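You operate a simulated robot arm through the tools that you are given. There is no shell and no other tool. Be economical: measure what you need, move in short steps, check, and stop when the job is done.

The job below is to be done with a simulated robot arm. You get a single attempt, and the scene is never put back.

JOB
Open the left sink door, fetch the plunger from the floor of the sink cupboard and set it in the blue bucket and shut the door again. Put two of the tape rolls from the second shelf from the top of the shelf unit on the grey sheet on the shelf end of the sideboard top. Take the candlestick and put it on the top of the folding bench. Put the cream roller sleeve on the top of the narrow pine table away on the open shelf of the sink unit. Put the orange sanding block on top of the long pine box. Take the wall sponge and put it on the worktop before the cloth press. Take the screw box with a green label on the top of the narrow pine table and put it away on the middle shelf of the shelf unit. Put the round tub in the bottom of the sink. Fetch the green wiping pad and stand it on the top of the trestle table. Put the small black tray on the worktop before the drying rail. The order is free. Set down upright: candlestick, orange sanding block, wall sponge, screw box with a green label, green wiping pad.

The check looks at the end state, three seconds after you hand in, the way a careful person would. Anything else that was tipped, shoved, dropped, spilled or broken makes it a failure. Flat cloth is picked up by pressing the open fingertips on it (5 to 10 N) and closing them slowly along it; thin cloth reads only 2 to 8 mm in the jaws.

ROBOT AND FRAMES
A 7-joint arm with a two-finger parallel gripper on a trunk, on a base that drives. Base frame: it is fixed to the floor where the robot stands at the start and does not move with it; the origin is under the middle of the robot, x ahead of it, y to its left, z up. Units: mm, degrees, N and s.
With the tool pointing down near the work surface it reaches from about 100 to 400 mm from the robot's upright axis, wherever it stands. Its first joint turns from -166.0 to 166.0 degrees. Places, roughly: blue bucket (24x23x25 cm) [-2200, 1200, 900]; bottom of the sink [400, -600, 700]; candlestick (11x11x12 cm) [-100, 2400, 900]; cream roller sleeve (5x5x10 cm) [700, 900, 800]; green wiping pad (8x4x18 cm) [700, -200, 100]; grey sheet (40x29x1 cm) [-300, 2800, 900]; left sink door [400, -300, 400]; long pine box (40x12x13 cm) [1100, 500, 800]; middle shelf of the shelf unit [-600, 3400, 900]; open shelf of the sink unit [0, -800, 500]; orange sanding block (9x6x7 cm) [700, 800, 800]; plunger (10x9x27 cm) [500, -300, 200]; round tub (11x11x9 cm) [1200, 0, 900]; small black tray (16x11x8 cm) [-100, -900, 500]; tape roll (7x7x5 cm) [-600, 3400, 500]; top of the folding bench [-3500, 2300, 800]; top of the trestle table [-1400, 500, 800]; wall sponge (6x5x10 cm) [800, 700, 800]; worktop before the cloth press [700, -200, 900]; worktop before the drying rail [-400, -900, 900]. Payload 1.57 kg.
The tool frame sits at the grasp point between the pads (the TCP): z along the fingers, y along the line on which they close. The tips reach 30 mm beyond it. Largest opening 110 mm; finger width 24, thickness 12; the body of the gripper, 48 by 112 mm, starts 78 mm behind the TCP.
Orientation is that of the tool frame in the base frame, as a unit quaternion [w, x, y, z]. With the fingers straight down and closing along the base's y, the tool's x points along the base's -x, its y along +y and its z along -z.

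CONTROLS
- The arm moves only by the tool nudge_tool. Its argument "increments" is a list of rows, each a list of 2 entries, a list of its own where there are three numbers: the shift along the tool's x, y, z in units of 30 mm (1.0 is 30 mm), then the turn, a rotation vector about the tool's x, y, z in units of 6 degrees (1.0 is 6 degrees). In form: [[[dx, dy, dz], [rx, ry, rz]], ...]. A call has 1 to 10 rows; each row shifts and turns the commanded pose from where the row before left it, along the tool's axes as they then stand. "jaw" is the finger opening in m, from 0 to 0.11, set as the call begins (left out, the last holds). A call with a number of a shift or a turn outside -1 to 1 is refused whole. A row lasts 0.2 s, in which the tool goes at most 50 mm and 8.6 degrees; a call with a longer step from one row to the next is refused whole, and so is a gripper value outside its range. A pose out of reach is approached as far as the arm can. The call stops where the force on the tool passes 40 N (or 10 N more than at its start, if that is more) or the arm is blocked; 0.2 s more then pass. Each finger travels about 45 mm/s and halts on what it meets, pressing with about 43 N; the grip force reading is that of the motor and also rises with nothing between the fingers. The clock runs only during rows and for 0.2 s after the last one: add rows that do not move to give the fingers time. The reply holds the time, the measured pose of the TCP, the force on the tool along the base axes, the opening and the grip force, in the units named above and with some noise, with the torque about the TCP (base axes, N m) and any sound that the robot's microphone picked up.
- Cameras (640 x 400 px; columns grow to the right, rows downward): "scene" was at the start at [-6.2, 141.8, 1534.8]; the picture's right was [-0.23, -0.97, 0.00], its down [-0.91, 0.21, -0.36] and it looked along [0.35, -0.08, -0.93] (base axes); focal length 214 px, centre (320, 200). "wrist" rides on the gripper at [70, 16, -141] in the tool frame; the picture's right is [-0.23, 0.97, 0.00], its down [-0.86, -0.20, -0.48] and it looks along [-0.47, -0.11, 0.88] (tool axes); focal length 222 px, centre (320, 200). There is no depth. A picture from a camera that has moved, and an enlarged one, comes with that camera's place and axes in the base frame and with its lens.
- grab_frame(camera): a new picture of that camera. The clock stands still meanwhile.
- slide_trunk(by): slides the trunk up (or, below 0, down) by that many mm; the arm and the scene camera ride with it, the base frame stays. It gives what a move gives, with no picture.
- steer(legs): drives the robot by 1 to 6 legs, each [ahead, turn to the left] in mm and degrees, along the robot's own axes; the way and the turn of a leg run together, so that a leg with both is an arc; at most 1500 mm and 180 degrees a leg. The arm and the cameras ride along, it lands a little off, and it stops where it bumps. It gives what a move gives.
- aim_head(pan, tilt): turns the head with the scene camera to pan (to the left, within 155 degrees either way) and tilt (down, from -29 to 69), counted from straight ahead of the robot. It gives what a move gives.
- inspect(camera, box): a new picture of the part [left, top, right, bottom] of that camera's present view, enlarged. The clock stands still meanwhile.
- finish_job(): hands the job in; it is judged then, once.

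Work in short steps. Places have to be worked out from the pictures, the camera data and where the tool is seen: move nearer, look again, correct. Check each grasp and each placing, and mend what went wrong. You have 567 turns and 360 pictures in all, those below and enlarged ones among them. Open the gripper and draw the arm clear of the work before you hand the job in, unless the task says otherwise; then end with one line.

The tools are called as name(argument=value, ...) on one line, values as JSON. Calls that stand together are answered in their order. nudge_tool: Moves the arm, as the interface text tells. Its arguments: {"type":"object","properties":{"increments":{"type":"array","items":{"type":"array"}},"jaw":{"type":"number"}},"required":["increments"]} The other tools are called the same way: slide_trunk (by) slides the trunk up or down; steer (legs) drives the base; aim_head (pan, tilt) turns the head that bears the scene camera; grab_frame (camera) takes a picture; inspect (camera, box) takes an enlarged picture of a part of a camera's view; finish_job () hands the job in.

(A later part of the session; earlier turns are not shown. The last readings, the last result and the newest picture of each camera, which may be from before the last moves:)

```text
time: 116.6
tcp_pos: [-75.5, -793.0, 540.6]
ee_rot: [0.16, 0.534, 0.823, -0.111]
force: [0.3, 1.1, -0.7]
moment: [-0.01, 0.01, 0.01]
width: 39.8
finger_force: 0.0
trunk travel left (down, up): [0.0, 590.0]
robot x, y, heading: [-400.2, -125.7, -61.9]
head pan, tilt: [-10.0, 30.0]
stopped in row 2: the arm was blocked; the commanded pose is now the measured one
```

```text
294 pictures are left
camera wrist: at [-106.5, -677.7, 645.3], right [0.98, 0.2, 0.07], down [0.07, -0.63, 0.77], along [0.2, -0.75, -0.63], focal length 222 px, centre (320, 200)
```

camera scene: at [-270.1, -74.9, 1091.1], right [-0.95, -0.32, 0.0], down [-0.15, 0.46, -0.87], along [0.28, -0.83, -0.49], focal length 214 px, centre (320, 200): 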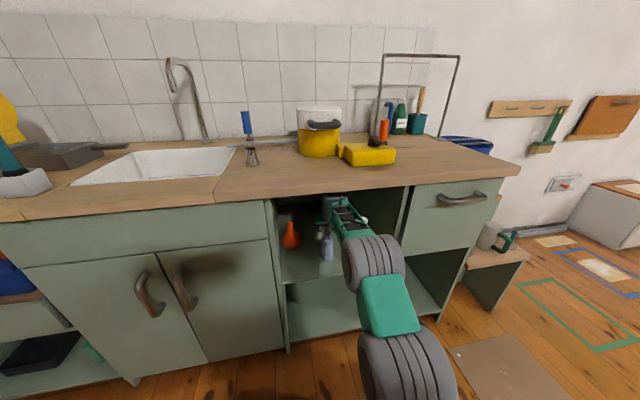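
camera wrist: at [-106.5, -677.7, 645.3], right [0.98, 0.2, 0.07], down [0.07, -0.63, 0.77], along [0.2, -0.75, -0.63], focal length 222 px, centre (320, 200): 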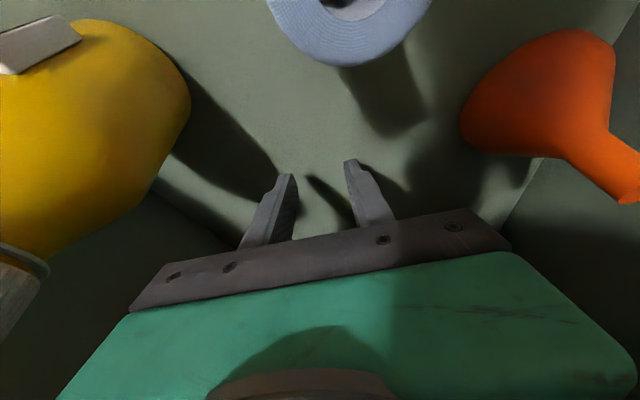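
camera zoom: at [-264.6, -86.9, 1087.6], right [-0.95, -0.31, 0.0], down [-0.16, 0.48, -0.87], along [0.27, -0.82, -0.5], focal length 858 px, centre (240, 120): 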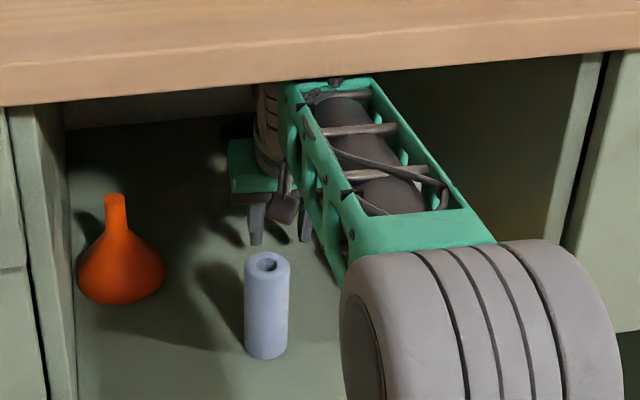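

The wrist top is near the counter underside. I'll close the jaws and flatten the pitch by 12° about the TCP to lower the wrist before rising more.

nudge_tool(increments=[[[0, 0, 0], [0, -0.7, 0]], [[0, 0, 0], [0, -0.7, 0]], [[0, 0, 0], [0, -0.7, 0]]], jaw=0.0)

inspect(camera="scene", box=[260, 170, 420, 270])

```text
time: 117.4
tcp_pos: [-74.2, -796.6, 553.3]
ee_rot: [0.257, 0.518, 0.797, -0.175]
force: [0.9, -1.0, -0.6]
moment: [-0.03, -0.02, 0.0]
width: 0.0
finger_force: 16.9
trunk travel left (down, up): [0.0, 590.0]
robot x, y, heading: [-399.3, -128.6, -61.8]
head pan, tilt: [-10.0, 30.0]
```

```text
4.00 times, centred on (340, 220) of scene
camera zoom: at [-264.7, -86.5, 1086.9], right [-0.95, -0.31, 0.0], down [-0.16, 0.47, -0.87], along [0.27, -0.82, -0.5], focal length 858 px, centre (240, 120)
```

zoom: 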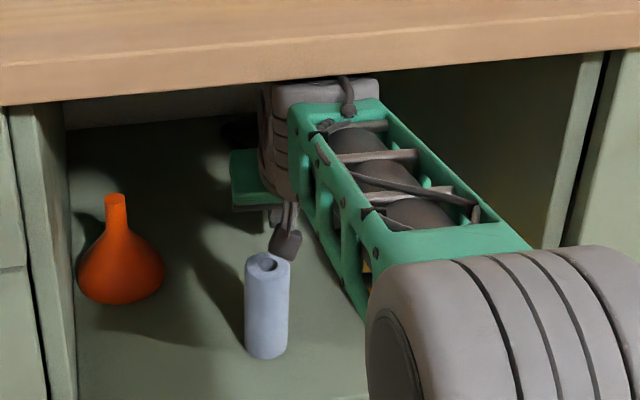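

Good. Continuing: flatten another 8° and rise 35 mm.

nudge_tool(increments=[[[-0.2, 0, -0.25], [0, -0.7, 0]], [[-0.2, 0, -0.25], [0, -0.7, 0]], [[-0.3, 0, -0.3], [0, 0, 0]], [[-0.3, 0, -0.3], [0, 0, 0]]])

grab_frame(camera="wrist")

inspect(camera="scene", box=[260, 170, 420, 270])

```text
time: 118.4
tcp_pos: [-73.5, -794.0, 589.2]
ee_rot: [0.309, 0.505, 0.779, -0.209]
force: [0.0, -0.7, -1.0]
moment: [0.0, -0.01, 0.01]
width: 0.0
finger_force: 21.5
trunk travel left (down, up): [0.0, 590.0]
robot x, y, heading: [-404.0, -126.0, -61.4]
head pan, tilt: [-10.0, 30.0]
```

```text
292 pictures are left
camera wrist: at [-117.8, -652.1, 642.9], right [0.96, 0.24, 0.14], down [-0.06, -0.34, 0.94], along [0.28, -0.91, -0.31], focal length 222 px, centre (320, 200)
```

wrist: 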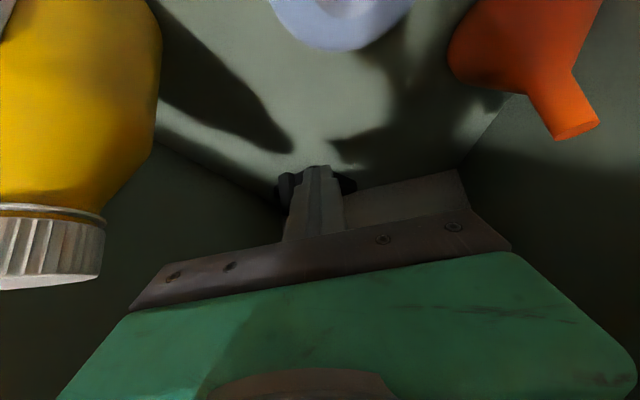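

```text
4.00 times, centred on (340, 220) of scene
camera zoom: at [-264.6, -86.6, 1085.5], right [-0.95, -0.31, 0.0], down [-0.16, 0.47, -0.87], along [0.27, -0.82, -0.5], focal length 858 px, centre (240, 120)
```

zoom: 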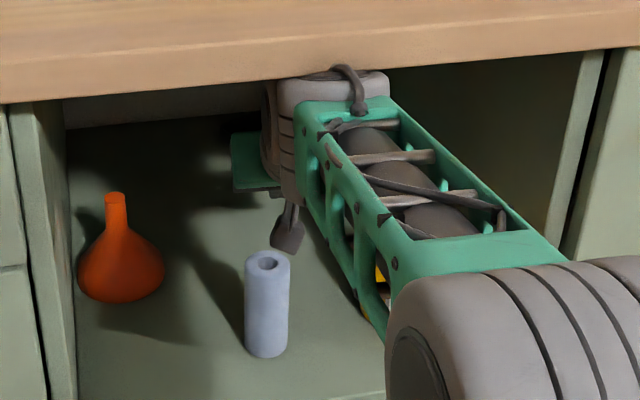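

The wrist is past the sleeve and bottle and clear of the underside. The tray now sits deeper, its front around n 740. I'll advance 40 mm with the base and look for its tab.

steer(legs=[[40, 0]])

nudge_tool(increments=[[[0, 0, 0], [0, 0, 0]], [[0, 0, 0], [0, 0, 0]], [[0, 0, 0], [0, 0, 0]]], jaw=0.06)

inspect(camera="wrist", box=[200, 90, 440, 240])

inspect(camera="scene", box=[260, 170, 420, 270])

```text
time: 119.3
tcp_pos: [-58.2, -827.3, 570.2]
ee_rot: [0.297, 0.508, 0.783, -0.203]
force: [0.2, -0.3, -0.1]
moment: [-0.01, 0.01, 0.0]
width: 0.0
finger_force: 21.8
trunk travel left (down, up): [0.0, 590.0]
robot x, y, heading: [-381.2, -164.3, -62.0]
head pan, tilt: [-10.0, 30.0]
```

```text
time: 120.1
tcp_pos: [-58.3, -826.2, 569.0]
ee_rot: [0.296, 0.508, 0.783, -0.202]
force: [0.4, 0.7, 0.3]
moment: [0.02, 0.0, 0.01]
width: 60.1
finger_force: 0.0
trunk travel left (down, up): [0.0, 590.0]
robot x, y, heading: [-379.3, -160.2, -61.7]
head pan, tilt: [-10.0, 30.0]
```

```text
2.67 times, centred on (320, 165) of wrist
camera zoom: at [-100.0, -685.7, 629.1], right [0.96, 0.24, 0.14], down [-0.04, -0.36, 0.93], along [0.27, -0.9, -0.34], focal length 592 px, centre (320, 293)
```

zoom: 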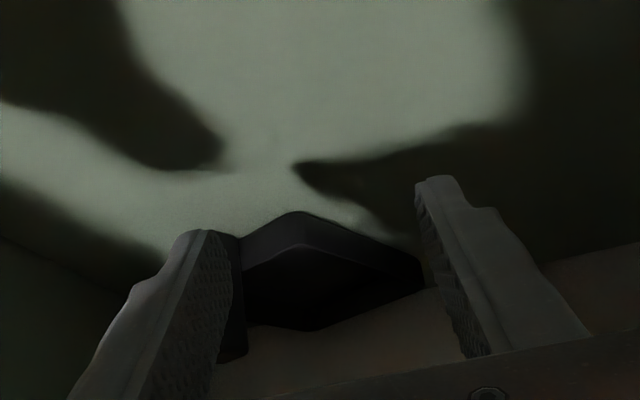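

```text
4.00 times, centred on (340, 220) of scene
camera zoom: at [-244.6, -123.6, 1086.2], right [-0.95, -0.31, 0.0], down [-0.16, 0.48, -0.87], along [0.27, -0.82, -0.5], focal length 858 px, centre (240, 120)
```

zoom: 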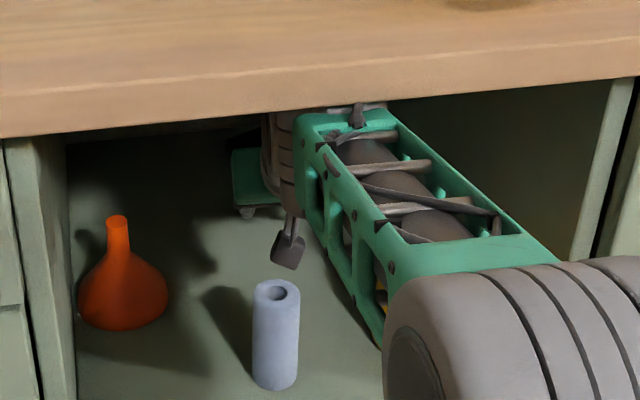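

The tray has turned, with a corner towards me; the tab may hide behind the left finger. I'll shift the tool 35 mm left to see.

nudge_tool(increments=[[[-0.2, 0.6, -0.2], [0, 0, 0]], [[-0.2, 0.6, -0.2], [0, 0, 0]]])

inspect(camera="wrist", box=[120, 90, 440, 290])

```text
time: 120.7
tcp_pos: [-32.8, -811.6, 566.0]
ee_rot: [0.285, 0.512, 0.787, -0.194]
force: [0.0, 0.3, 0.1]
moment: [-0.01, 0.01, 0.0]
width: 59.7
finger_force: 0.0
trunk travel left (down, up): [0.0, 590.0]
robot x, y, heading: [-379.4, -165.5, -62.1]
head pan, tilt: [-10.0, 30.0]
```

```text
2.00 times, centred on (280, 190) of wrist
camera zoom: at [-73.2, -672.5, 630.0], right [0.96, 0.23, 0.13], down [-0.03, -0.39, 0.92], along [0.26, -0.89, -0.37], focal length 444 px, centre (400, 220)
```

zoom: 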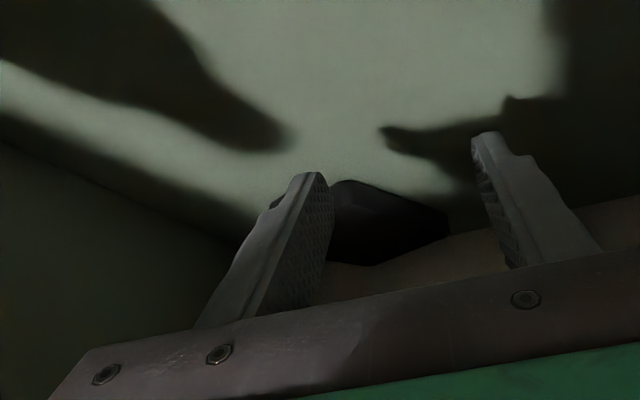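

The finger hides it and the arm is again near the underside. I'll withdraw: close, flatten the pitch, recentre between sleeve and bottle, and come out.

nudge_tool(increments=[[[0, -0.4, 0], [0, -0.7, 0]], [[0, -0.4, 0], [0, -0.7, 0]], [[-0.2, -0.4, -0.2], [0, 0, 0]], [[-0.4, 0, -0.4], [0, 0, 0]], [[-0.2, 0, -0.2], [0, 0, 0]]], jaw=0.0)

grab_frame(camera="wrist")

inspect(camera="scene", box=[260, 170, 420, 270])

```text
time: 122.1
tcp_pos: [-63.3, -814.5, 587.1]
ee_rot: [0.329, 0.497, 0.77, -0.225]
force: [-0.1, -0.6, -0.6]
moment: [-0.01, 0.01, -0.02]
width: 0.0
finger_force: 21.8
trunk travel left (down, up): [0.0, 590.0]
robot x, y, heading: [-381.6, -160.5, -61.5]
head pan, tilt: [-10.0, 30.0]
stopped in row 5: the arm was blocked; the commanded pose is now the measured one
```

```text
287 pictures are left
camera wrist: at [-107.8, -669.3, 633.1], right [0.96, 0.25, 0.15], down [-0.07, -0.29, 0.96], along [0.28, -0.92, -0.26], focal length 222 px, centre (320, 200)
```

wrist: 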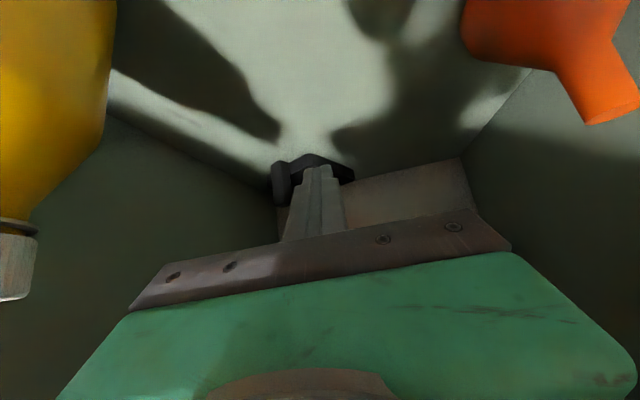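

```text
4.00 times, centred on (340, 220) of scene
camera zoom: at [-245.3, -122.1, 1088.1], right [-0.95, -0.32, 0.0], down [-0.16, 0.48, -0.87], along [0.27, -0.82, -0.5], focal length 858 px, centre (240, 120)
```

zoom: 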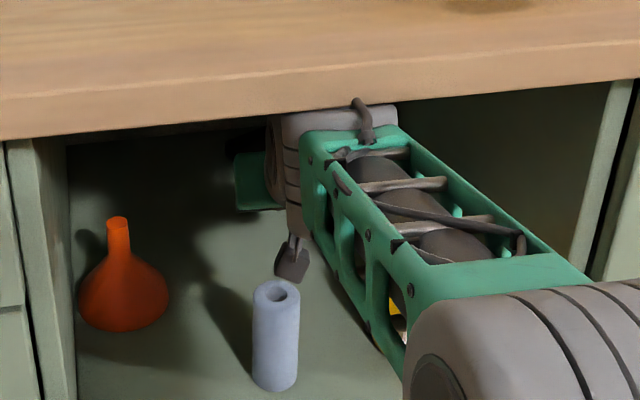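

inspect(camera="wrist", box=[240, 130, 400, 230])

```text
4.00 times, centred on (320, 180) of wrist
camera zoom: at [-107.8, -669.3, 633.1], right [0.96, 0.25, 0.15], down [-0.07, -0.29, 0.96], along [0.28, -0.92, -0.26], focal length 888 px, centre (320, 280)
```

zoom: 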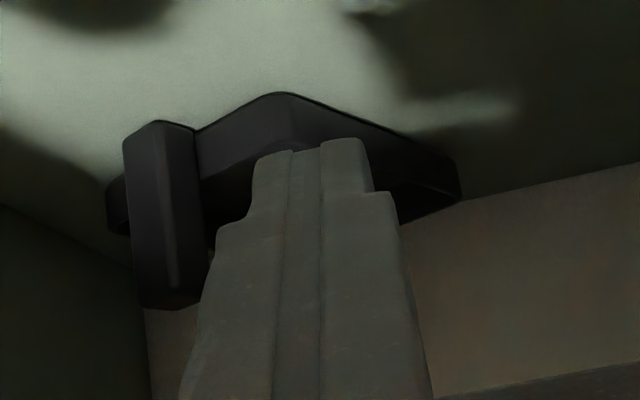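

The tab stands at about u -537, n 819 now and shelf is really near z 480. I'm centred and clear of sleeve and bottle, so I'll back the base straight out.

nudge_tool(increments=[[[0, -0.3, 0], [0, 0, 0]]])

steer(legs=[[-120, 0]])

inspect(camera="scene", box=[240, 150, 440, 275])

grab_frame(camera="wrist")

```text
time: 122.5
tcp_pos: [-69.7, -817.7, 590.3]
ee_rot: [0.332, 0.495, 0.77, -0.227]
force: [0.3, 0.0, 0.3]
moment: [0.01, -0.05, 0.03]
width: 0.0
finger_force: 22.0
trunk travel left (down, up): [0.0, 590.0]
robot x, y, heading: [-381.6, -161.8, -61.2]
head pan, tilt: [-10.0, 30.0]
```

```text
time: 123.8
tcp_pos: [-127.5, -711.2, 595.3]
ee_rot: [0.336, 0.495, 0.768, -0.227]
force: [0.5, 0.1, -0.6]
moment: [0.01, -0.03, -0.02]
width: 0.1
finger_force: 21.1
trunk travel left (down, up): [0.0, 590.0]
robot x, y, heading: [-437.6, -57.7, -61.8]
head pan, tilt: [-10.0, 30.0]
```

```text
3.20 times, centred on (340, 212) of scene
camera zoom: at [-303.8, -13.9, 1086.3], right [-0.95, -0.32, 0.0], down [-0.16, 0.47, -0.87], along [0.27, -0.82, -0.5], focal length 686 px, centre (256, 160)
```

zoom: 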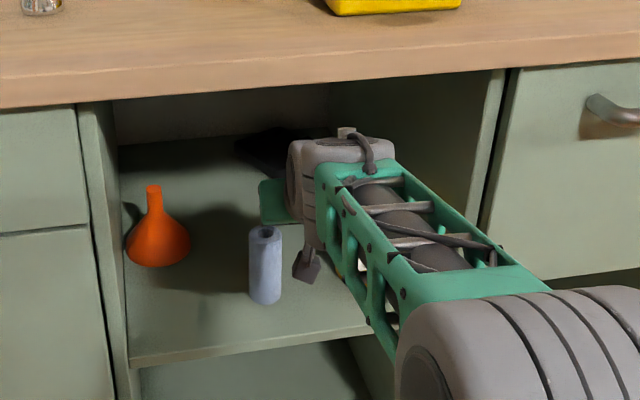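

```text
283 pictures are left
camera wrist: at [-172.9, -566.6, 638.6], right [0.95, 0.26, 0.15], down [-0.08, -0.27, 0.96], along [0.29, -0.93, -0.24], focal length 222 px, centre (320, 200)
```

wrist: 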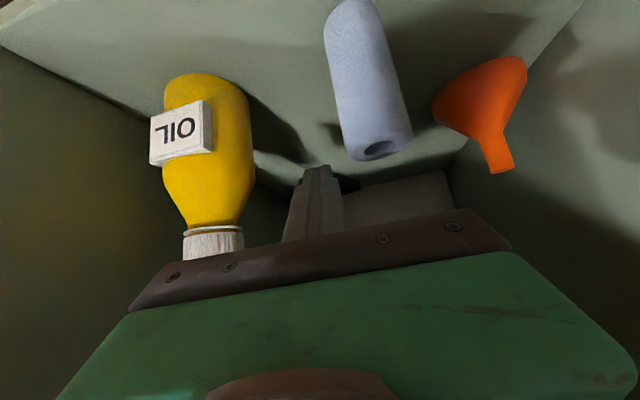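

Clean so far. Backing out the rest of the way and looking.

steer(legs=[[-200, 0]])

inspect(camera="scene", box=[240, 140, 440, 265])

```text
time: 125.4
tcp_pos: [-223.4, -536.0, 595.2]
ee_rot: [0.336, 0.497, 0.767, -0.229]
force: [-0.4, -0.4, -0.1]
moment: [-0.02, -0.02, -0.01]
width: 0.0
finger_force: 21.5
trunk travel left (down, up): [0.0, 590.0]
robot x, y, heading: [-539.5, 120.6, -61.5]
head pan, tilt: [-10.0, 30.0]
```

```text
3.20 times, centred on (340, 202) of scene
camera zoom: at [-399.1, 162.5, 1086.3], right [-0.95, -0.31, 0.0], down [-0.16, 0.47, -0.87], along [0.27, -0.82, -0.5], focal length 686 px, centre (256, 192)
```

zoom: 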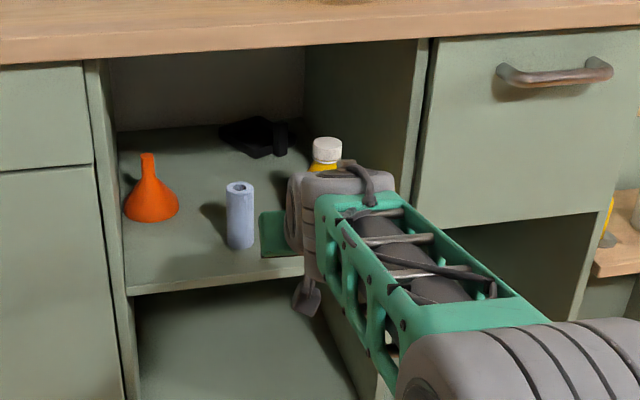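

All items still stand; the tray's tab is at (u -542, n 823). I'll retract a bit, shift the robot left so the forearm will pass over the short sleeve side rather than the bottle, and re-enter.

nudge_tool(increments=[[[0.7, 0, -0.7], [0, 0, 0]], [[0.7, 0, -0.7], [0, 0, 0]], [[0.7, 0, -0.7], [0, 0, 0]], [[0.7, 0, -0.7], [0, 0, 0]]])

steer(legs=[[0, 60], [190, 0], [0, -59]])

grab_frame(camera="wrist")

```text
time: 126.4
tcp_pos: [-270.7, -427.5, 588.3]
ee_rot: [0.336, 0.496, 0.767, -0.229]
force: [0.1, 0.9, 1.0]
moment: [-0.02, -0.01, 0.04]
width: 0.0
finger_force: 21.5
trunk travel left (down, up): [0.0, 590.0]
robot x, y, heading: [-533.6, 122.5, -61.5]
head pan, tilt: [-10.0, 30.0]
```

```text
time: 133.2
tcp_pos: [-64.0, -425.0, 587.7]
ee_rot: [0.34, 0.486, 0.774, -0.225]
force: [0.2, 0.3, 1.4]
moment: [-0.01, -0.01, 0.0]
width: 0.2
finger_force: 21.2
trunk travel left (down, up): [0.0, 590.0]
robot x, y, heading: [-342.1, 120.0, -60.4]
head pan, tilt: [-10.0, 30.0]
```

```text
281 pictures are left
camera wrist: at [-113.6, -281.4, 632.9], right [0.95, 0.28, 0.15], down [-0.07, -0.28, 0.96], along [0.31, -0.92, -0.24], focal length 222 px, centre (320, 200)
```

wrist: 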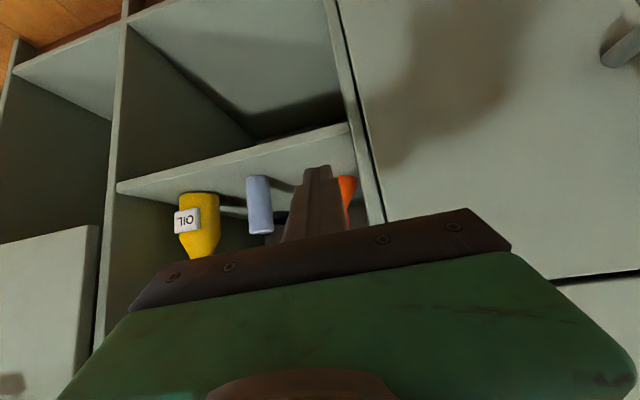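

Now swing the tool right to u≈-470 while still in front of the cabinet.

nudge_tool(increments=[[[-0.04, -0.98, -0.04], [0, 0, 0]], [[-0.04, -0.98, -0.04], [0, 0, 0]], [[-0.04, -0.98, -0.04], [0, 0, 0]], [[-0.04, -0.98, -0.04], [0, 0, 0]], [[-0.04, -0.98, -0.04], [0, 0, 0]], [[-0.04, -0.98, -0.04], [0, 0, 0]], [[-0.04, -0.98, -0.04], [0, 0, 0]]])

grab_frame(camera="wrist")

grab_frame(camera="scene")

```text
time: 134.8
tcp_pos: [-251.4, -514.4, 602.4]
ee_rot: [0.339, 0.486, 0.774, -0.224]
force: [0.3, -0.4, -0.1]
moment: [-0.02, 0.04, 0.0]
width: 0.0
finger_force: 21.0
trunk travel left (down, up): [0.0, 590.0]
robot x, y, heading: [-344.8, 121.6, -60.2]
head pan, tilt: [-10.0, 30.0]
```

```text
280 pictures are left
camera wrist: at [-300.4, -371.3, 646.5], right [0.95, 0.28, 0.15], down [-0.07, -0.28, 0.96], along [0.31, -0.92, -0.24], focal length 222 px, centre (320, 200)
```

wrist: 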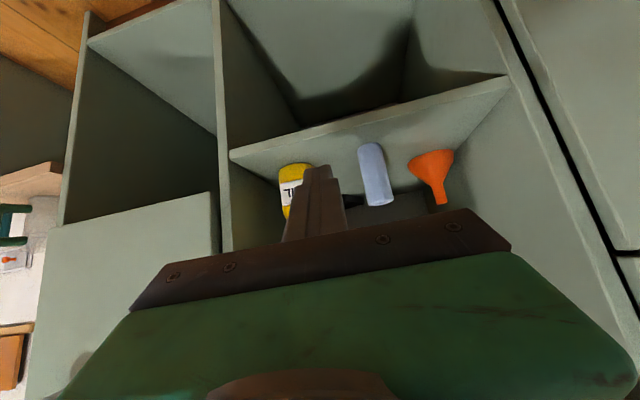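

```text
279 pictures are left
camera scene: at [-207.5, 162.2, 1086.3], right [-0.94, -0.34, 0.0], down [-0.17, 0.47, -0.87], along [0.29, -0.81, -0.5], focal length 214 px, centre (320, 200)
```

scene: 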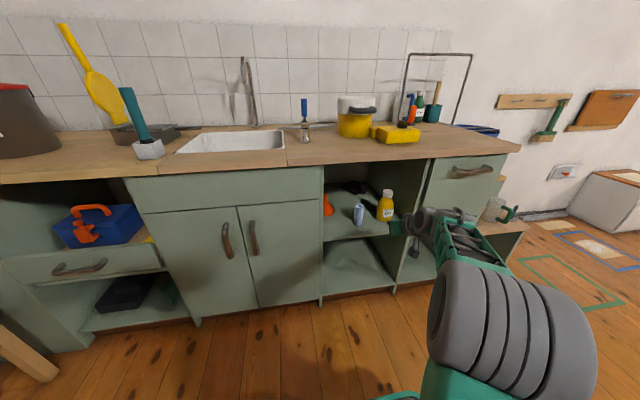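

The elbow swings out to the right, so a left-hand stance is worse. Better: stand right in front, raise the trunk so the forearm rides higher over the bottle, and enter straight. Repositioning.

nudge_tool(increments=[[[0, 0.98, 0], [0, 0, 0]], [[0, 0.98, 0], [0, 0, 0]], [[0, 0.98, 0], [0, 0, 0]], [[0, 0.98, 0], [0, 0, 0]], [[0, 0.98, 0], [0, 0, 0]], [[0, 0.98, 0], [0, 0, 0]], [[0, 0.98, 0], [0, 0, 0]]])

steer(legs=[[-150, 0], [0, -60], [280, 0], [0, 60]])

slide_trunk(by=100)

nudge_tool(increments=[[[0.55, 0, 0.55], [0, 0, 0]], [[0.55, 0, 0.55], [0, 0, 0]], [[0.55, 0, 0.55], [0, 0, 0]], [[0.55, 0, 0.55], [0, 0, 0]]])

grab_frame(camera="scene")

grab_frame(camera="wrist")

```text
time: 136.4
tcp_pos: [-62.4, -426.5, 602.4]
ee_rot: [0.339, 0.486, 0.774, -0.224]
force: [0.0, 0.1, 0.6]
moment: [-0.01, -0.02, -0.02]
width: 0.0
finger_force: 21.2
trunk travel left (down, up): [0.0, 590.0]
robot x, y, heading: [-339.5, 115.8, -60.2]
head pan, tilt: [-10.0, 30.0]
```

```text
time: 144.6
tcp_pos: [-279.0, -538.9, 602.2]
ee_rot: [0.338, 0.488, 0.772, -0.226]
force: [0.1, 0.2, 0.5]
moment: [0.03, 0.01, -0.01]
width: 0.0
finger_force: 21.2
trunk travel left (down, up): [0.0, 590.0]
robot x, y, heading: [-553.0, 7.2, -60.4]
head pan, tilt: [-10.0, 30.0]
```

```text
time: 145.9
tcp_pos: [-279.1, -537.8, 701.0]
ee_rot: [0.338, 0.489, 0.772, -0.226]
force: [0.1, 0.2, -0.7]
moment: [0.02, 0.01, 0.02]
width: 0.0
finger_force: 21.5
trunk travel left (down, up): [-100.0, 490.0]
robot x, y, heading: [-557.4, 7.3, -60.4]
head pan, tilt: [-10.0, 30.0]
```

```text
time: 146.9
tcp_pos: [-280.4, -543.0, 608.4]
ee_rot: [0.339, 0.489, 0.771, -0.226]
force: [0.0, 0.0, 0.5]
moment: [-0.02, -0.01, 0.01]
width: 0.2
finger_force: 20.8
trunk travel left (down, up): [-100.0, 490.0]
robot x, y, heading: [-554.0, 10.6, -60.7]
head pan, tilt: [-10.0, 30.0]
```

```text
278 pictures are left
camera scene: at [-419.4, 51.2, 1186.3], right [-0.94, -0.33, 0.0], down [-0.17, 0.47, -0.87], along [0.29, -0.82, -0.5], focal length 214 px, centre (320, 200)
```

scene: 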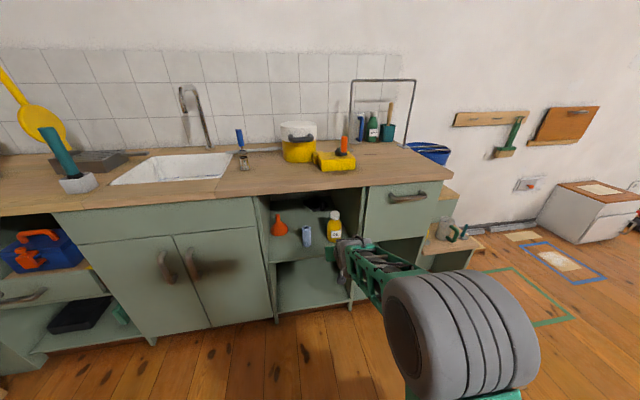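

```text
277 pictures are left
camera wrist: at [-328.2, -399.3, 652.6], right [0.95, 0.27, 0.15], down [-0.07, -0.27, 0.96], along [0.3, -0.92, -0.24], focal length 222 px, centre (320, 200)
```

wrist: 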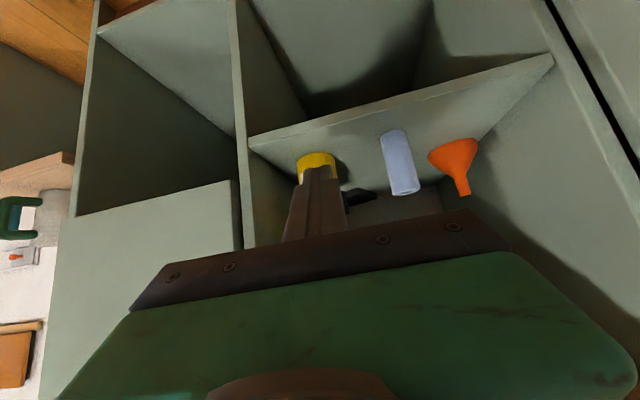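

Raising the trunk brings the elbow too high near the counter. Better idea: return to the earlier stance, enter between sleeve and bottle, and hook the tray's near corner with closed fingertips to draw it forward-left. Repositioning.

slide_trunk(by=-100)

nudge_tool(increments=[[[-0.55, 0, -0.55], [0, 0, 0]], [[-0.55, 0, -0.55], [0, 0, 0]], [[-0.55, 0, -0.55], [0, 0, 0]], [[-0.55, 0, -0.55], [0, 0, 0]]])

steer(legs=[[-60, 0], [0, 60], [80, 0], [0, -60]])

grab_frame(camera="scene")

grab_frame(camera="wrist")

```text
time: 148.2
tcp_pos: [-280.6, -542.6, 510.2]
ee_rot: [0.338, 0.489, 0.772, -0.225]
force: [0.7, -0.8, 1.0]
moment: [0.02, -0.04, -0.01]
width: 0.2
finger_force: 21.6
trunk travel left (down, up): [0.0, 590.0]
robot x, y, heading: [-553.7, 8.6, -60.4]
head pan, tilt: [-10.0, 30.0]
```

```text
time: 149.2
tcp_pos: [-282.0, -536.9, 603.4]
ee_rot: [0.338, 0.489, 0.772, -0.226]
force: [0.3, -0.4, 0.4]
moment: [0.0, -0.01, 0.02]
width: 0.2
finger_force: 21.2
trunk travel left (down, up): [0.0, 590.0]
robot x, y, heading: [-554.9, 9.2, -60.9]
head pan, tilt: [-10.0, 30.0]
```

```text
time: 156.2
tcp_pos: [-240.7, -491.0, 602.5]
ee_rot: [0.336, 0.496, 0.768, -0.228]
force: [0.3, -0.2, -0.5]
moment: [0.01, 0.0, 0.0]
width: 0.2
finger_force: 21.4
trunk travel left (down, up): [0.0, 590.0]
robot x, y, heading: [-504.3, 61.9, -61.9]
head pan, tilt: [-10.0, 30.0]
```

```text
276 pictures are left
camera scene: at [-367.7, 100.0, 1086.3], right [-0.95, -0.31, 0.0], down [-0.16, 0.47, -0.87], along [0.27, -0.82, -0.5], focal length 214 px, centre (320, 200)
```

scene: 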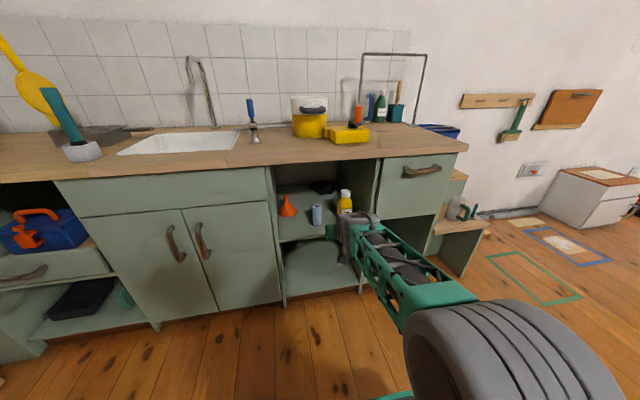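

```text
275 pictures are left
camera wrist: at [-286.7, -346.4, 646.2], right [0.96, 0.25, 0.15], down [-0.08, -0.27, 0.96], along [0.29, -0.93, -0.24], focal length 222 px, centre (320, 200)
```

wrist: 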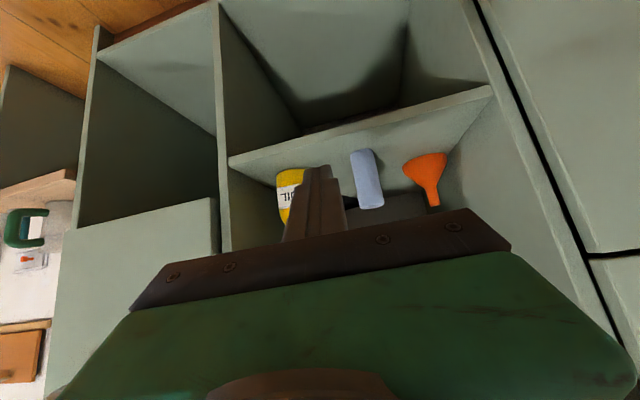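

Extending the arm 115 mm forward in this stance, then driving in.

nudge_tool(increments=[[[-0.68, 0, 0.68], [0, 0, 0]], [[-0.68, 0, 0.68], [0, 0, 0]], [[-0.68, 0, 0.68], [0, 0, 0]], [[-0.68, 0, 0.68], [0, 0, 0]]])

steer(legs=[[130, 0]])

grab_frame(camera="wrist")

inspect(camera="scene", box=[240, 140, 440, 265])

```text
time: 157.2
tcp_pos: [-196.2, -598.4, 609.6]
ee_rot: [0.336, 0.496, 0.767, -0.229]
force: [0.7, -0.1, 0.3]
moment: [0.02, 0.01, -0.01]
width: 0.4
finger_force: 21.6
trunk travel left (down, up): [0.0, 590.0]
robot x, y, heading: [-503.4, 61.7, -61.6]
head pan, tilt: [-10.0, 30.0]
```

```text
time: 158.4
tcp_pos: [-136.3, -710.8, 608.9]
ee_rot: [0.336, 0.495, 0.768, -0.228]
force: [-0.5, 0.2, -0.7]
moment: [-0.01, 0.04, 0.03]
width: 0.1
finger_force: 21.5
trunk travel left (down, up): [0.0, 590.0]
robot x, y, heading: [-445.3, -51.2, -62.0]
head pan, tilt: [-10.0, 30.0]
```

```text
274 pictures are left
camera wrist: at [-181.1, -565.6, 652.1], right [0.96, 0.25, 0.15], down [-0.08, -0.27, 0.96], along [0.28, -0.93, -0.24], focal length 222 px, centre (320, 200)
```

wrist: 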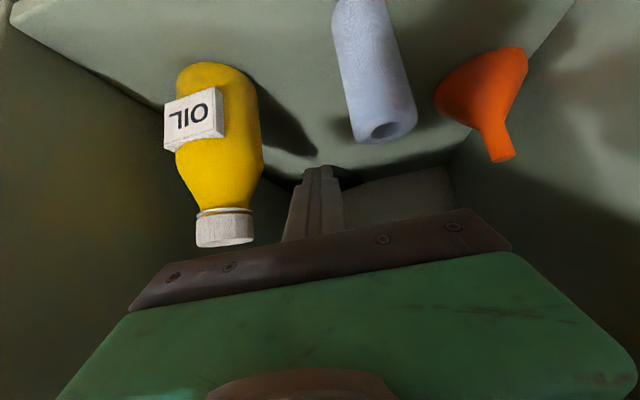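

```text
3.20 times, centred on (340, 202) of scene
camera zoom: at [-307.0, -12.6, 1086.3], right [-0.95, -0.31, 0.0], down [-0.16, 0.47, -0.87], along [0.27, -0.82, -0.5], focal length 686 px, centre (256, 192)
```

zoom: 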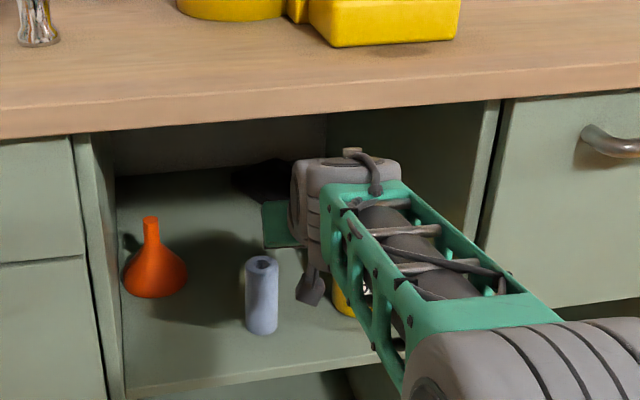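

Clear. I'll lower to z≈585 and drive in another 130 mm.

nudge_tool(increments=[[[0.3, 0, 0.27], [0, 0, 0]], [[0.3, 0, 0.27], [0, 0, 0]]])

steer(legs=[[130, 0]])

grab_frame(camera="wrist")

inspect(camera="scene", box=[240, 160, 440, 285])

```text
time: 159.1
tcp_pos: [-137.1, -710.3, 583.9]
ee_rot: [0.336, 0.497, 0.767, -0.229]
force: [0.1, -2.0, 1.1]
moment: [-0.01, 0.01, 0.03]
width: 0.0
finger_force: 21.3
trunk travel left (down, up): [0.0, 590.0]
robot x, y, heading: [-441.3, -54.3, -61.7]
head pan, tilt: [-10.0, 30.0]
```

```text
time: 160.3
tcp_pos: [-74.3, -823.9, 585.0]
ee_rot: [0.336, 0.496, 0.767, -0.228]
force: [-0.5, 0.2, 0.6]
moment: [0.0, 0.02, 0.0]
width: 0.1
finger_force: 21.3
trunk travel left (down, up): [0.0, 590.0]
robot x, y, heading: [-379.9, -166.8, -61.7]
head pan, tilt: [-10.0, 30.0]
```

```text
272 pictures are left
camera wrist: at [-119.8, -679.3, 628.4], right [0.96, 0.25, 0.15], down [-0.08, -0.27, 0.96], along [0.28, -0.93, -0.24], focal length 222 px, centre (320, 200)
```

wrist: 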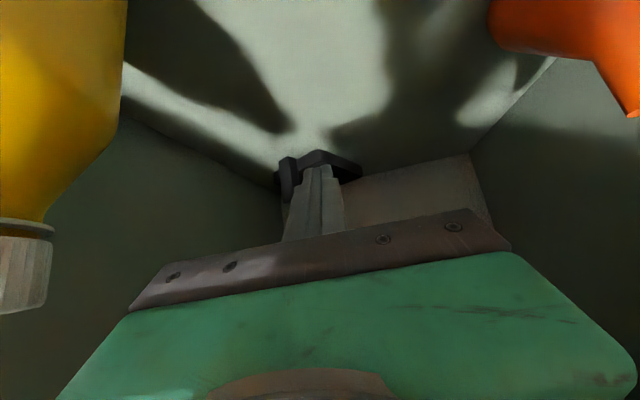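

```text
3.20 times, centred on (340, 222) of scene
camera zoom: at [-245.6, -126.7, 1086.3], right [-0.95, -0.31, 0.0], down [-0.16, 0.47, -0.87], along [0.27, -0.82, -0.5], focal length 686 px, centre (256, 128)
```

zoom: 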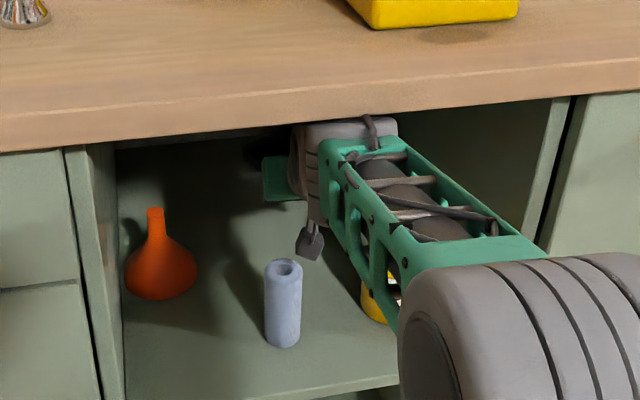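

Same place as before with no contact. I'll extend the arm (not the base) 100 mm further, dropping 25 mm.

nudge_tool(increments=[[[-0.4, 0, 0.76], [0, 0, 0]], [[-0.4, 0, 0.76], [0, 0, 0]], [[-0.4, 0, 0.76], [0, 0, 0]], [[-0.4, 0, 0.76], [0, 0, 0]]])

grab_frame(camera="wrist")

inspect(camera="scene", box=[240, 160, 440, 285])

```text
time: 161.3
tcp_pos: [-33.6, -918.6, 560.7]
ee_rot: [0.335, 0.497, 0.767, -0.229]
force: [-0.3, -0.2, 0.2]
moment: [0.02, -0.02, 0.01]
width: 0.0
finger_force: 21.0
trunk travel left (down, up): [0.0, 590.0]
robot x, y, heading: [-386.4, -165.0, -61.9]
head pan, tilt: [-10.0, 30.0]
```

```text
270 pictures are left
camera wrist: at [-79.4, -772.0, 604.1], right [0.96, 0.25, 0.15], down [-0.08, -0.27, 0.96], along [0.29, -0.93, -0.24], focal length 222 px, centre (320, 200)
```

wrist: 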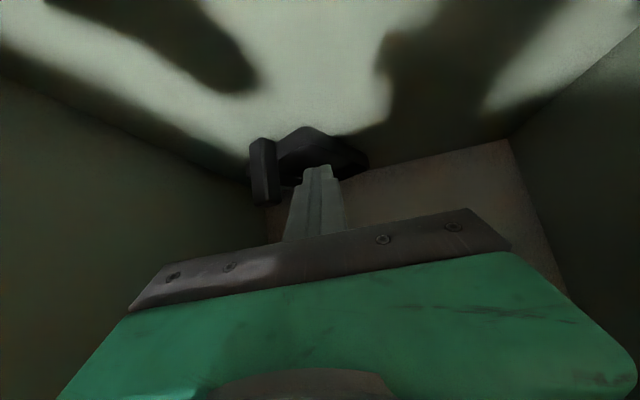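

```text
3.20 times, centred on (340, 222) of scene
camera zoom: at [-245.7, -126.6, 1086.3], right [-0.95, -0.31, 0.0], down [-0.16, 0.47, -0.87], along [0.27, -0.82, -0.5], focal length 686 px, centre (256, 128)
```

zoom: 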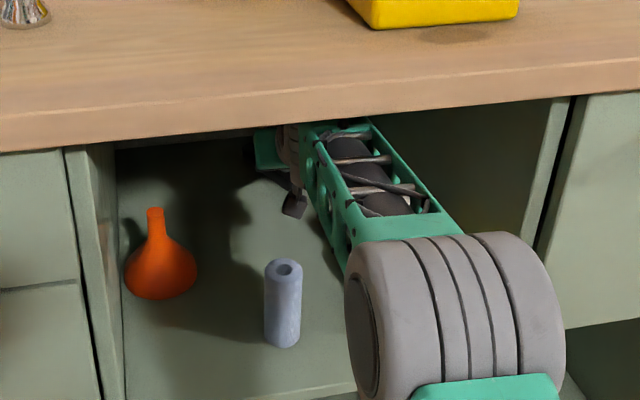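

Now fully past the obstacles; the tab is at u -541, n 830 and the near corner at u -492, n 834. I'll go 60 mm further over the tray, then dip the closed fingertips inside it.

nudge_tool(increments=[[[-0.6, 0.1, 0.81], [0, 0, 0]], [[-0.6, 0.1, 0.81], [0, 0, 0]]])

inspect(camera="wrist", box=[200, 90, 440, 240])

```text
time: 161.9
tcp_pos: [-4.0, -970.2, 553.3]
ee_rot: [0.337, 0.496, 0.767, -0.229]
force: [0.1, -0.1, 0.1]
moment: [0.05, 0.02, -0.03]
width: 0.1
finger_force: 21.5
trunk travel left (down, up): [0.0, 590.0]
robot x, y, heading: [-375.8, -167.3, -61.5]
head pan, tilt: [-10.0, 30.0]
```

```text
2.67 times, centred on (320, 165) of wrist
camera zoom: at [-48.8, -825.0, 596.8], right [0.96, 0.25, 0.15], down [-0.08, -0.27, 0.96], along [0.28, -0.93, -0.24], focal length 592 px, centre (320, 293)
```

zoom: 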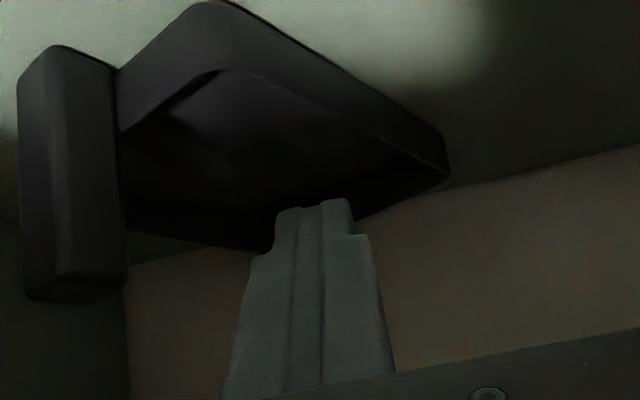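

The fingertip is over the tray's interior. I'll dip it while steepening the pitch so the wrist stays high.

nudge_tool(increments=[[[0.27, 0, 0.29], [0, 0.56, 0]], [[0.27, 0, 0.29], [0, 0.56, 0]], [[0.25, 0, 0.29], [0, 0.56, 0]]])

inspect(camera="wrist", box=[200, 60, 440, 210])

```text
time: 162.7
tcp_pos: [-4.8, -973.1, 529.4]
ee_rot: [0.275, 0.512, 0.792, -0.188]
force: [4.5, -8.5, 23.8]
moment: [-0.34, -0.45, -0.07]
width: 0.2
finger_force: 21.6
trunk travel left (down, up): [0.0, 590.0]
robot x, y, heading: [-377.9, -168.2, -61.8]
head pan, tilt: [-10.0, 30.0]
```

```text
2.67 times, centred on (320, 135) of wrist
camera zoom: at [-45.7, -835.1, 596.6], right [0.96, 0.23, 0.13], down [-0.02, -0.41, 0.91], along [0.26, -0.88, -0.39], focal length 592 px, centre (320, 373)
```

zoom: 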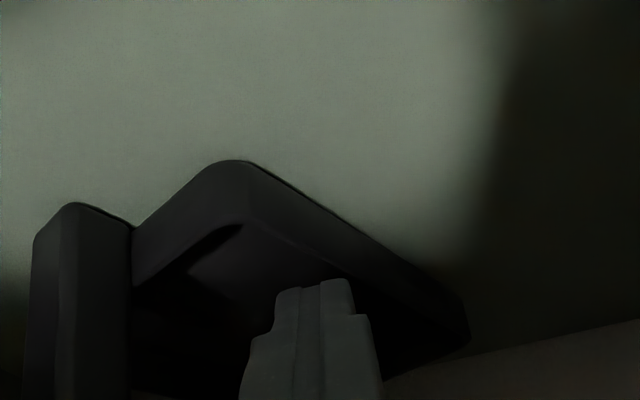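

Light contact with the tray floor (24 N). I'll ease up 3 mm and draw the tray towards me and left, checking.

nudge_tool(increments=[[[-0.07, 0, -0.09], [0, 0, 0]], [[0.59, 0.26, -0.46], [0, 0, 0]], [[0.59, 0.26, -0.46], [0, 0, 0]], [[0.59, 0.26, -0.46], [0, 0, 0]]])

inspect(camera="wrist", box=[200, 60, 440, 210])

```text
time: 163.7
tcp_pos: [2.9, -944.6, 523.9]
ee_rot: [0.264, 0.516, 0.794, -0.183]
force: [-1.1, -0.5, 1.4]
moment: [-0.03, 0.01, -0.05]
width: 0.0
finger_force: 21.6
out of reach, approached as far as the arm can: row 2, 3, 4
trunk travel left (down, up): [0.0, 590.0]
robot x, y, heading: [-381.4, -169.3, -61.8]
head pan, tilt: [-10.0, 30.0]
```

```text
2.67 times, centred on (320, 135) of wrist
camera zoom: at [-36.3, -808.7, 595.5], right [0.97, 0.23, 0.12], down [-0.01, -0.43, 0.9], along [0.26, -0.87, -0.41], focal length 592 px, centre (320, 373)
```

zoom: 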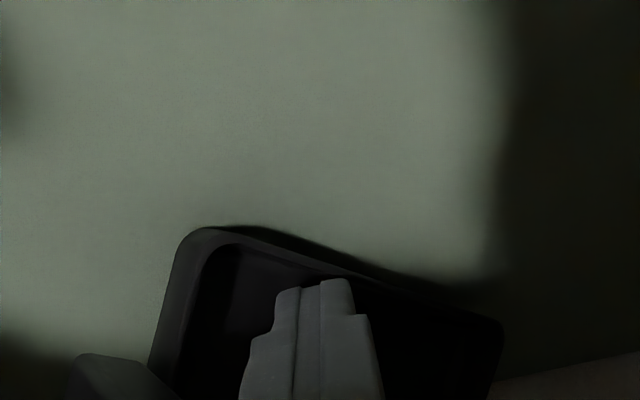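

The tray turned as it moved. I'll lift the tip out and look at the whole tray.

nudge_tool(increments=[[[-0.4, 0, -0.5], [0, 0, 0]], [[-0.4, 0, -0.5], [0, -0.5, 0]], [[0, 0, 0], [0, -0.5, 0]]])

grab_frame(camera="wrist")

inspect(camera="scene", box=[240, 160, 440, 285])

```text
time: 164.5
tcp_pos: [12.5, -956.4, 569.7]
ee_rot: [0.308, 0.504, 0.779, -0.21]
force: [-0.9, 0.1, -0.3]
moment: [-0.01, -0.02, 0.03]
width: 0.1
finger_force: 21.7
out of reach, approached as far as the arm can: row 3
trunk travel left (down, up): [0.0, 590.0]
robot x, y, heading: [-379.9, -164.0, -61.8]
head pan, tilt: [-10.0, 30.0]
```

```text
265 pictures are left
camera wrist: at [-30.9, -814.5, 625.1], right [0.96, 0.24, 0.14], down [-0.05, -0.34, 0.94], along [0.28, -0.91, -0.31], focal length 222 px, centre (320, 200)
```

wrist: 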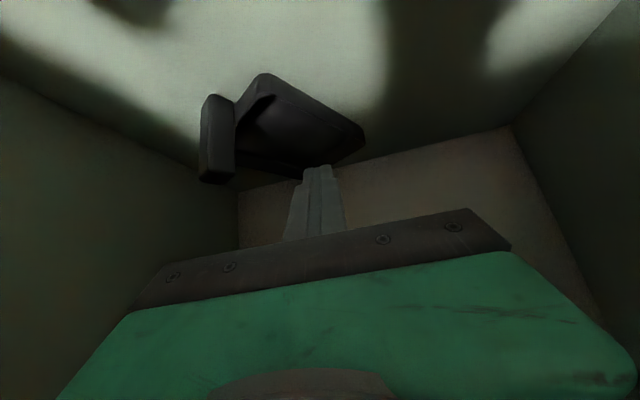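

```text
3.20 times, centred on (340, 222) of scene
camera zoom: at [-245.6, -126.7, 1086.3], right [-0.95, -0.31, 0.0], down [-0.16, 0.47, -0.87], along [0.27, -0.82, -0.5], focal length 686 px, centre (256, 128)
```

zoom: 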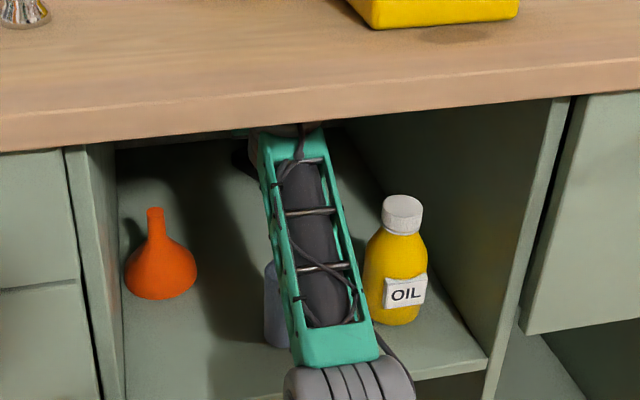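

The arm settled into a straighter posture that leaves the bottle clear. The tab is at u -521, n 810, turned about 37°. I'll yaw the hand 45° right so I can grip the tab front-to-back.

nudge_tool(increments=[[[0, 0, 0], [0.64, 0, 0.685]], [[0, 0, 0], [0.64, 0, 0.685]], [[0, 0, 0], [0.64, 0, 0.685]], [[0, 0, 0], [0.64, 0, 0.685]]])

inspect(camera="scene", box=[240, 160, 440, 285])

grab_frame(camera="wrist")

```text
time: 165.5
tcp_pos: [7.9, -934.0, 559.9]
ee_rot: [0.265, 0.647, 0.663, -0.267]
force: [-0.3, -0.7, -0.6]
moment: [-0.07, 0.03, 0.01]
width: 0.0
finger_force: 21.3
out of reach, approached as far as the arm can: row 3, 4
trunk travel left (down, up): [0.0, 590.0]
robot x, y, heading: [-382.5, -168.5, -61.6]
head pan, tilt: [-10.0, 30.0]
```

```text
3.20 times, centred on (340, 222) of scene
camera zoom: at [-245.5, -126.9, 1086.3], right [-0.95, -0.31, 0.0], down [-0.16, 0.47, -0.87], along [0.27, -0.82, -0.5], focal length 686 px, centre (256, 128)
```

zoom: 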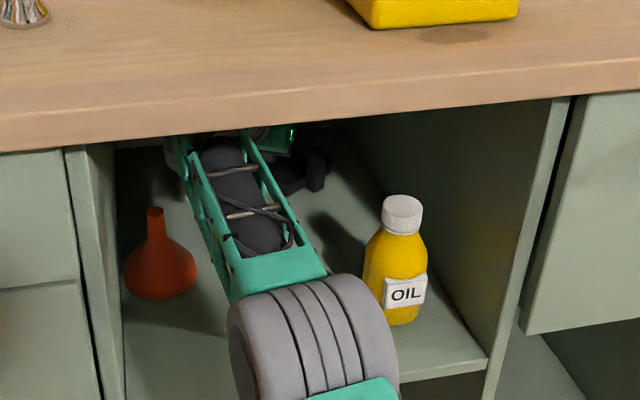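

```text
262 pictures are left
camera wrist: at [21.2, -786.3, 614.2], right [0.98, -0.14, 0.15], down [-0.18, -0.28, 0.94], along [-0.09, -0.95, -0.3], focal length 222 px, centre (320, 200)
```

wrist: 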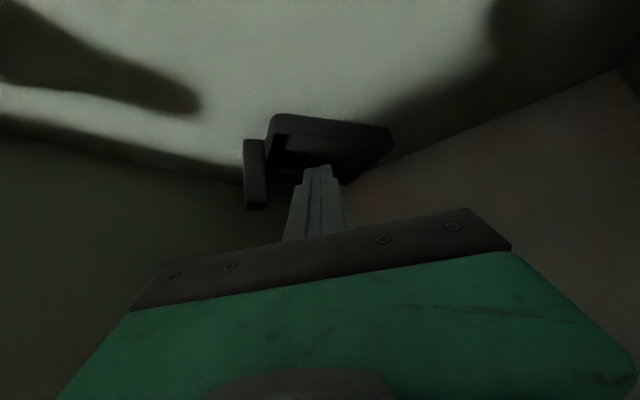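

The tab is visible at u -511, n 811. I'll back off 50 mm, slide right, yaw a bit more, open the jaws and then approach it.

nudge_tool(increments=[[[0.6, 0, -0.58], [0, 0, 0]], [[0.6, 0, -0.58], [0, 0, 0]], [[0, -0.65, 0], [0, 0, 0]], [[0, -0.65, 0], [0.64, 0, 0.685]], [[0.1, -0.65, 0.1], [0.64, 0, 0.685]]])

nudge_tool(increments=[[[0, 0, 0], [0, 0, 0]], [[0, 0, 0], [0, 0, 0]], [[0, 0, 0], [0, 0, 0]]], jaw=0.06)

grab_frame(camera="wrist")

inspect(camera="scene", box=[240, 160, 440, 285])

```text
time: 166.7
tcp_pos: [-52.9, -884.1, 558.2]
ee_rot: [0.24, 0.709, 0.596, -0.291]
force: [-0.4, 0.4, 1.1]
moment: [0.02, -0.01, -0.04]
width: 0.1
finger_force: 21.0
trunk travel left (down, up): [0.0, 590.0]
robot x, y, heading: [-378.1, -168.9, -61.5]
head pan, tilt: [-10.0, 30.0]
```

```text
time: 167.5
tcp_pos: [-52.0, -883.5, 556.8]
ee_rot: [0.239, 0.709, 0.596, -0.291]
force: [-0.3, 0.2, -0.5]
moment: [0.0, -0.03, 0.0]
width: 60.1
finger_force: 0.0
trunk travel left (down, up): [0.0, 590.0]
robot x, y, heading: [-382.4, -168.6, -61.6]
head pan, tilt: [-10.0, 30.0]
```

```text
261 pictures are left
camera wrist: at [-9.5, -741.1, 610.4], right [0.93, -0.33, 0.15], down [-0.24, -0.24, 0.94], along [-0.27, -0.91, -0.3], focal length 222 px, centre (320, 200)
```

wrist: 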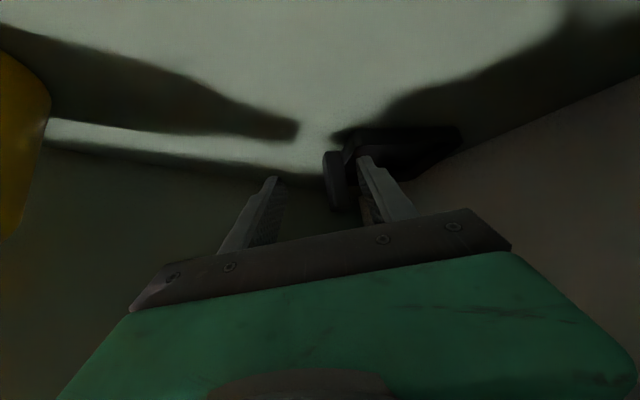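

```text
3.20 times, centred on (340, 222) of scene
camera zoom: at [-245.6, -126.7, 1086.3], right [-0.95, -0.31, 0.0], down [-0.16, 0.47, -0.87], along [0.27, -0.82, -0.5], focal length 686 px, centre (256, 128)
```

zoom: 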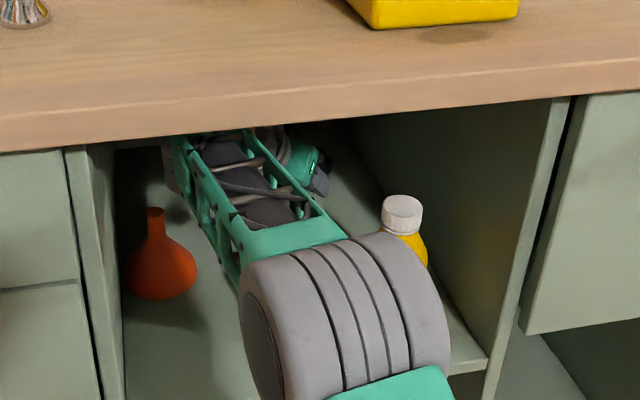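

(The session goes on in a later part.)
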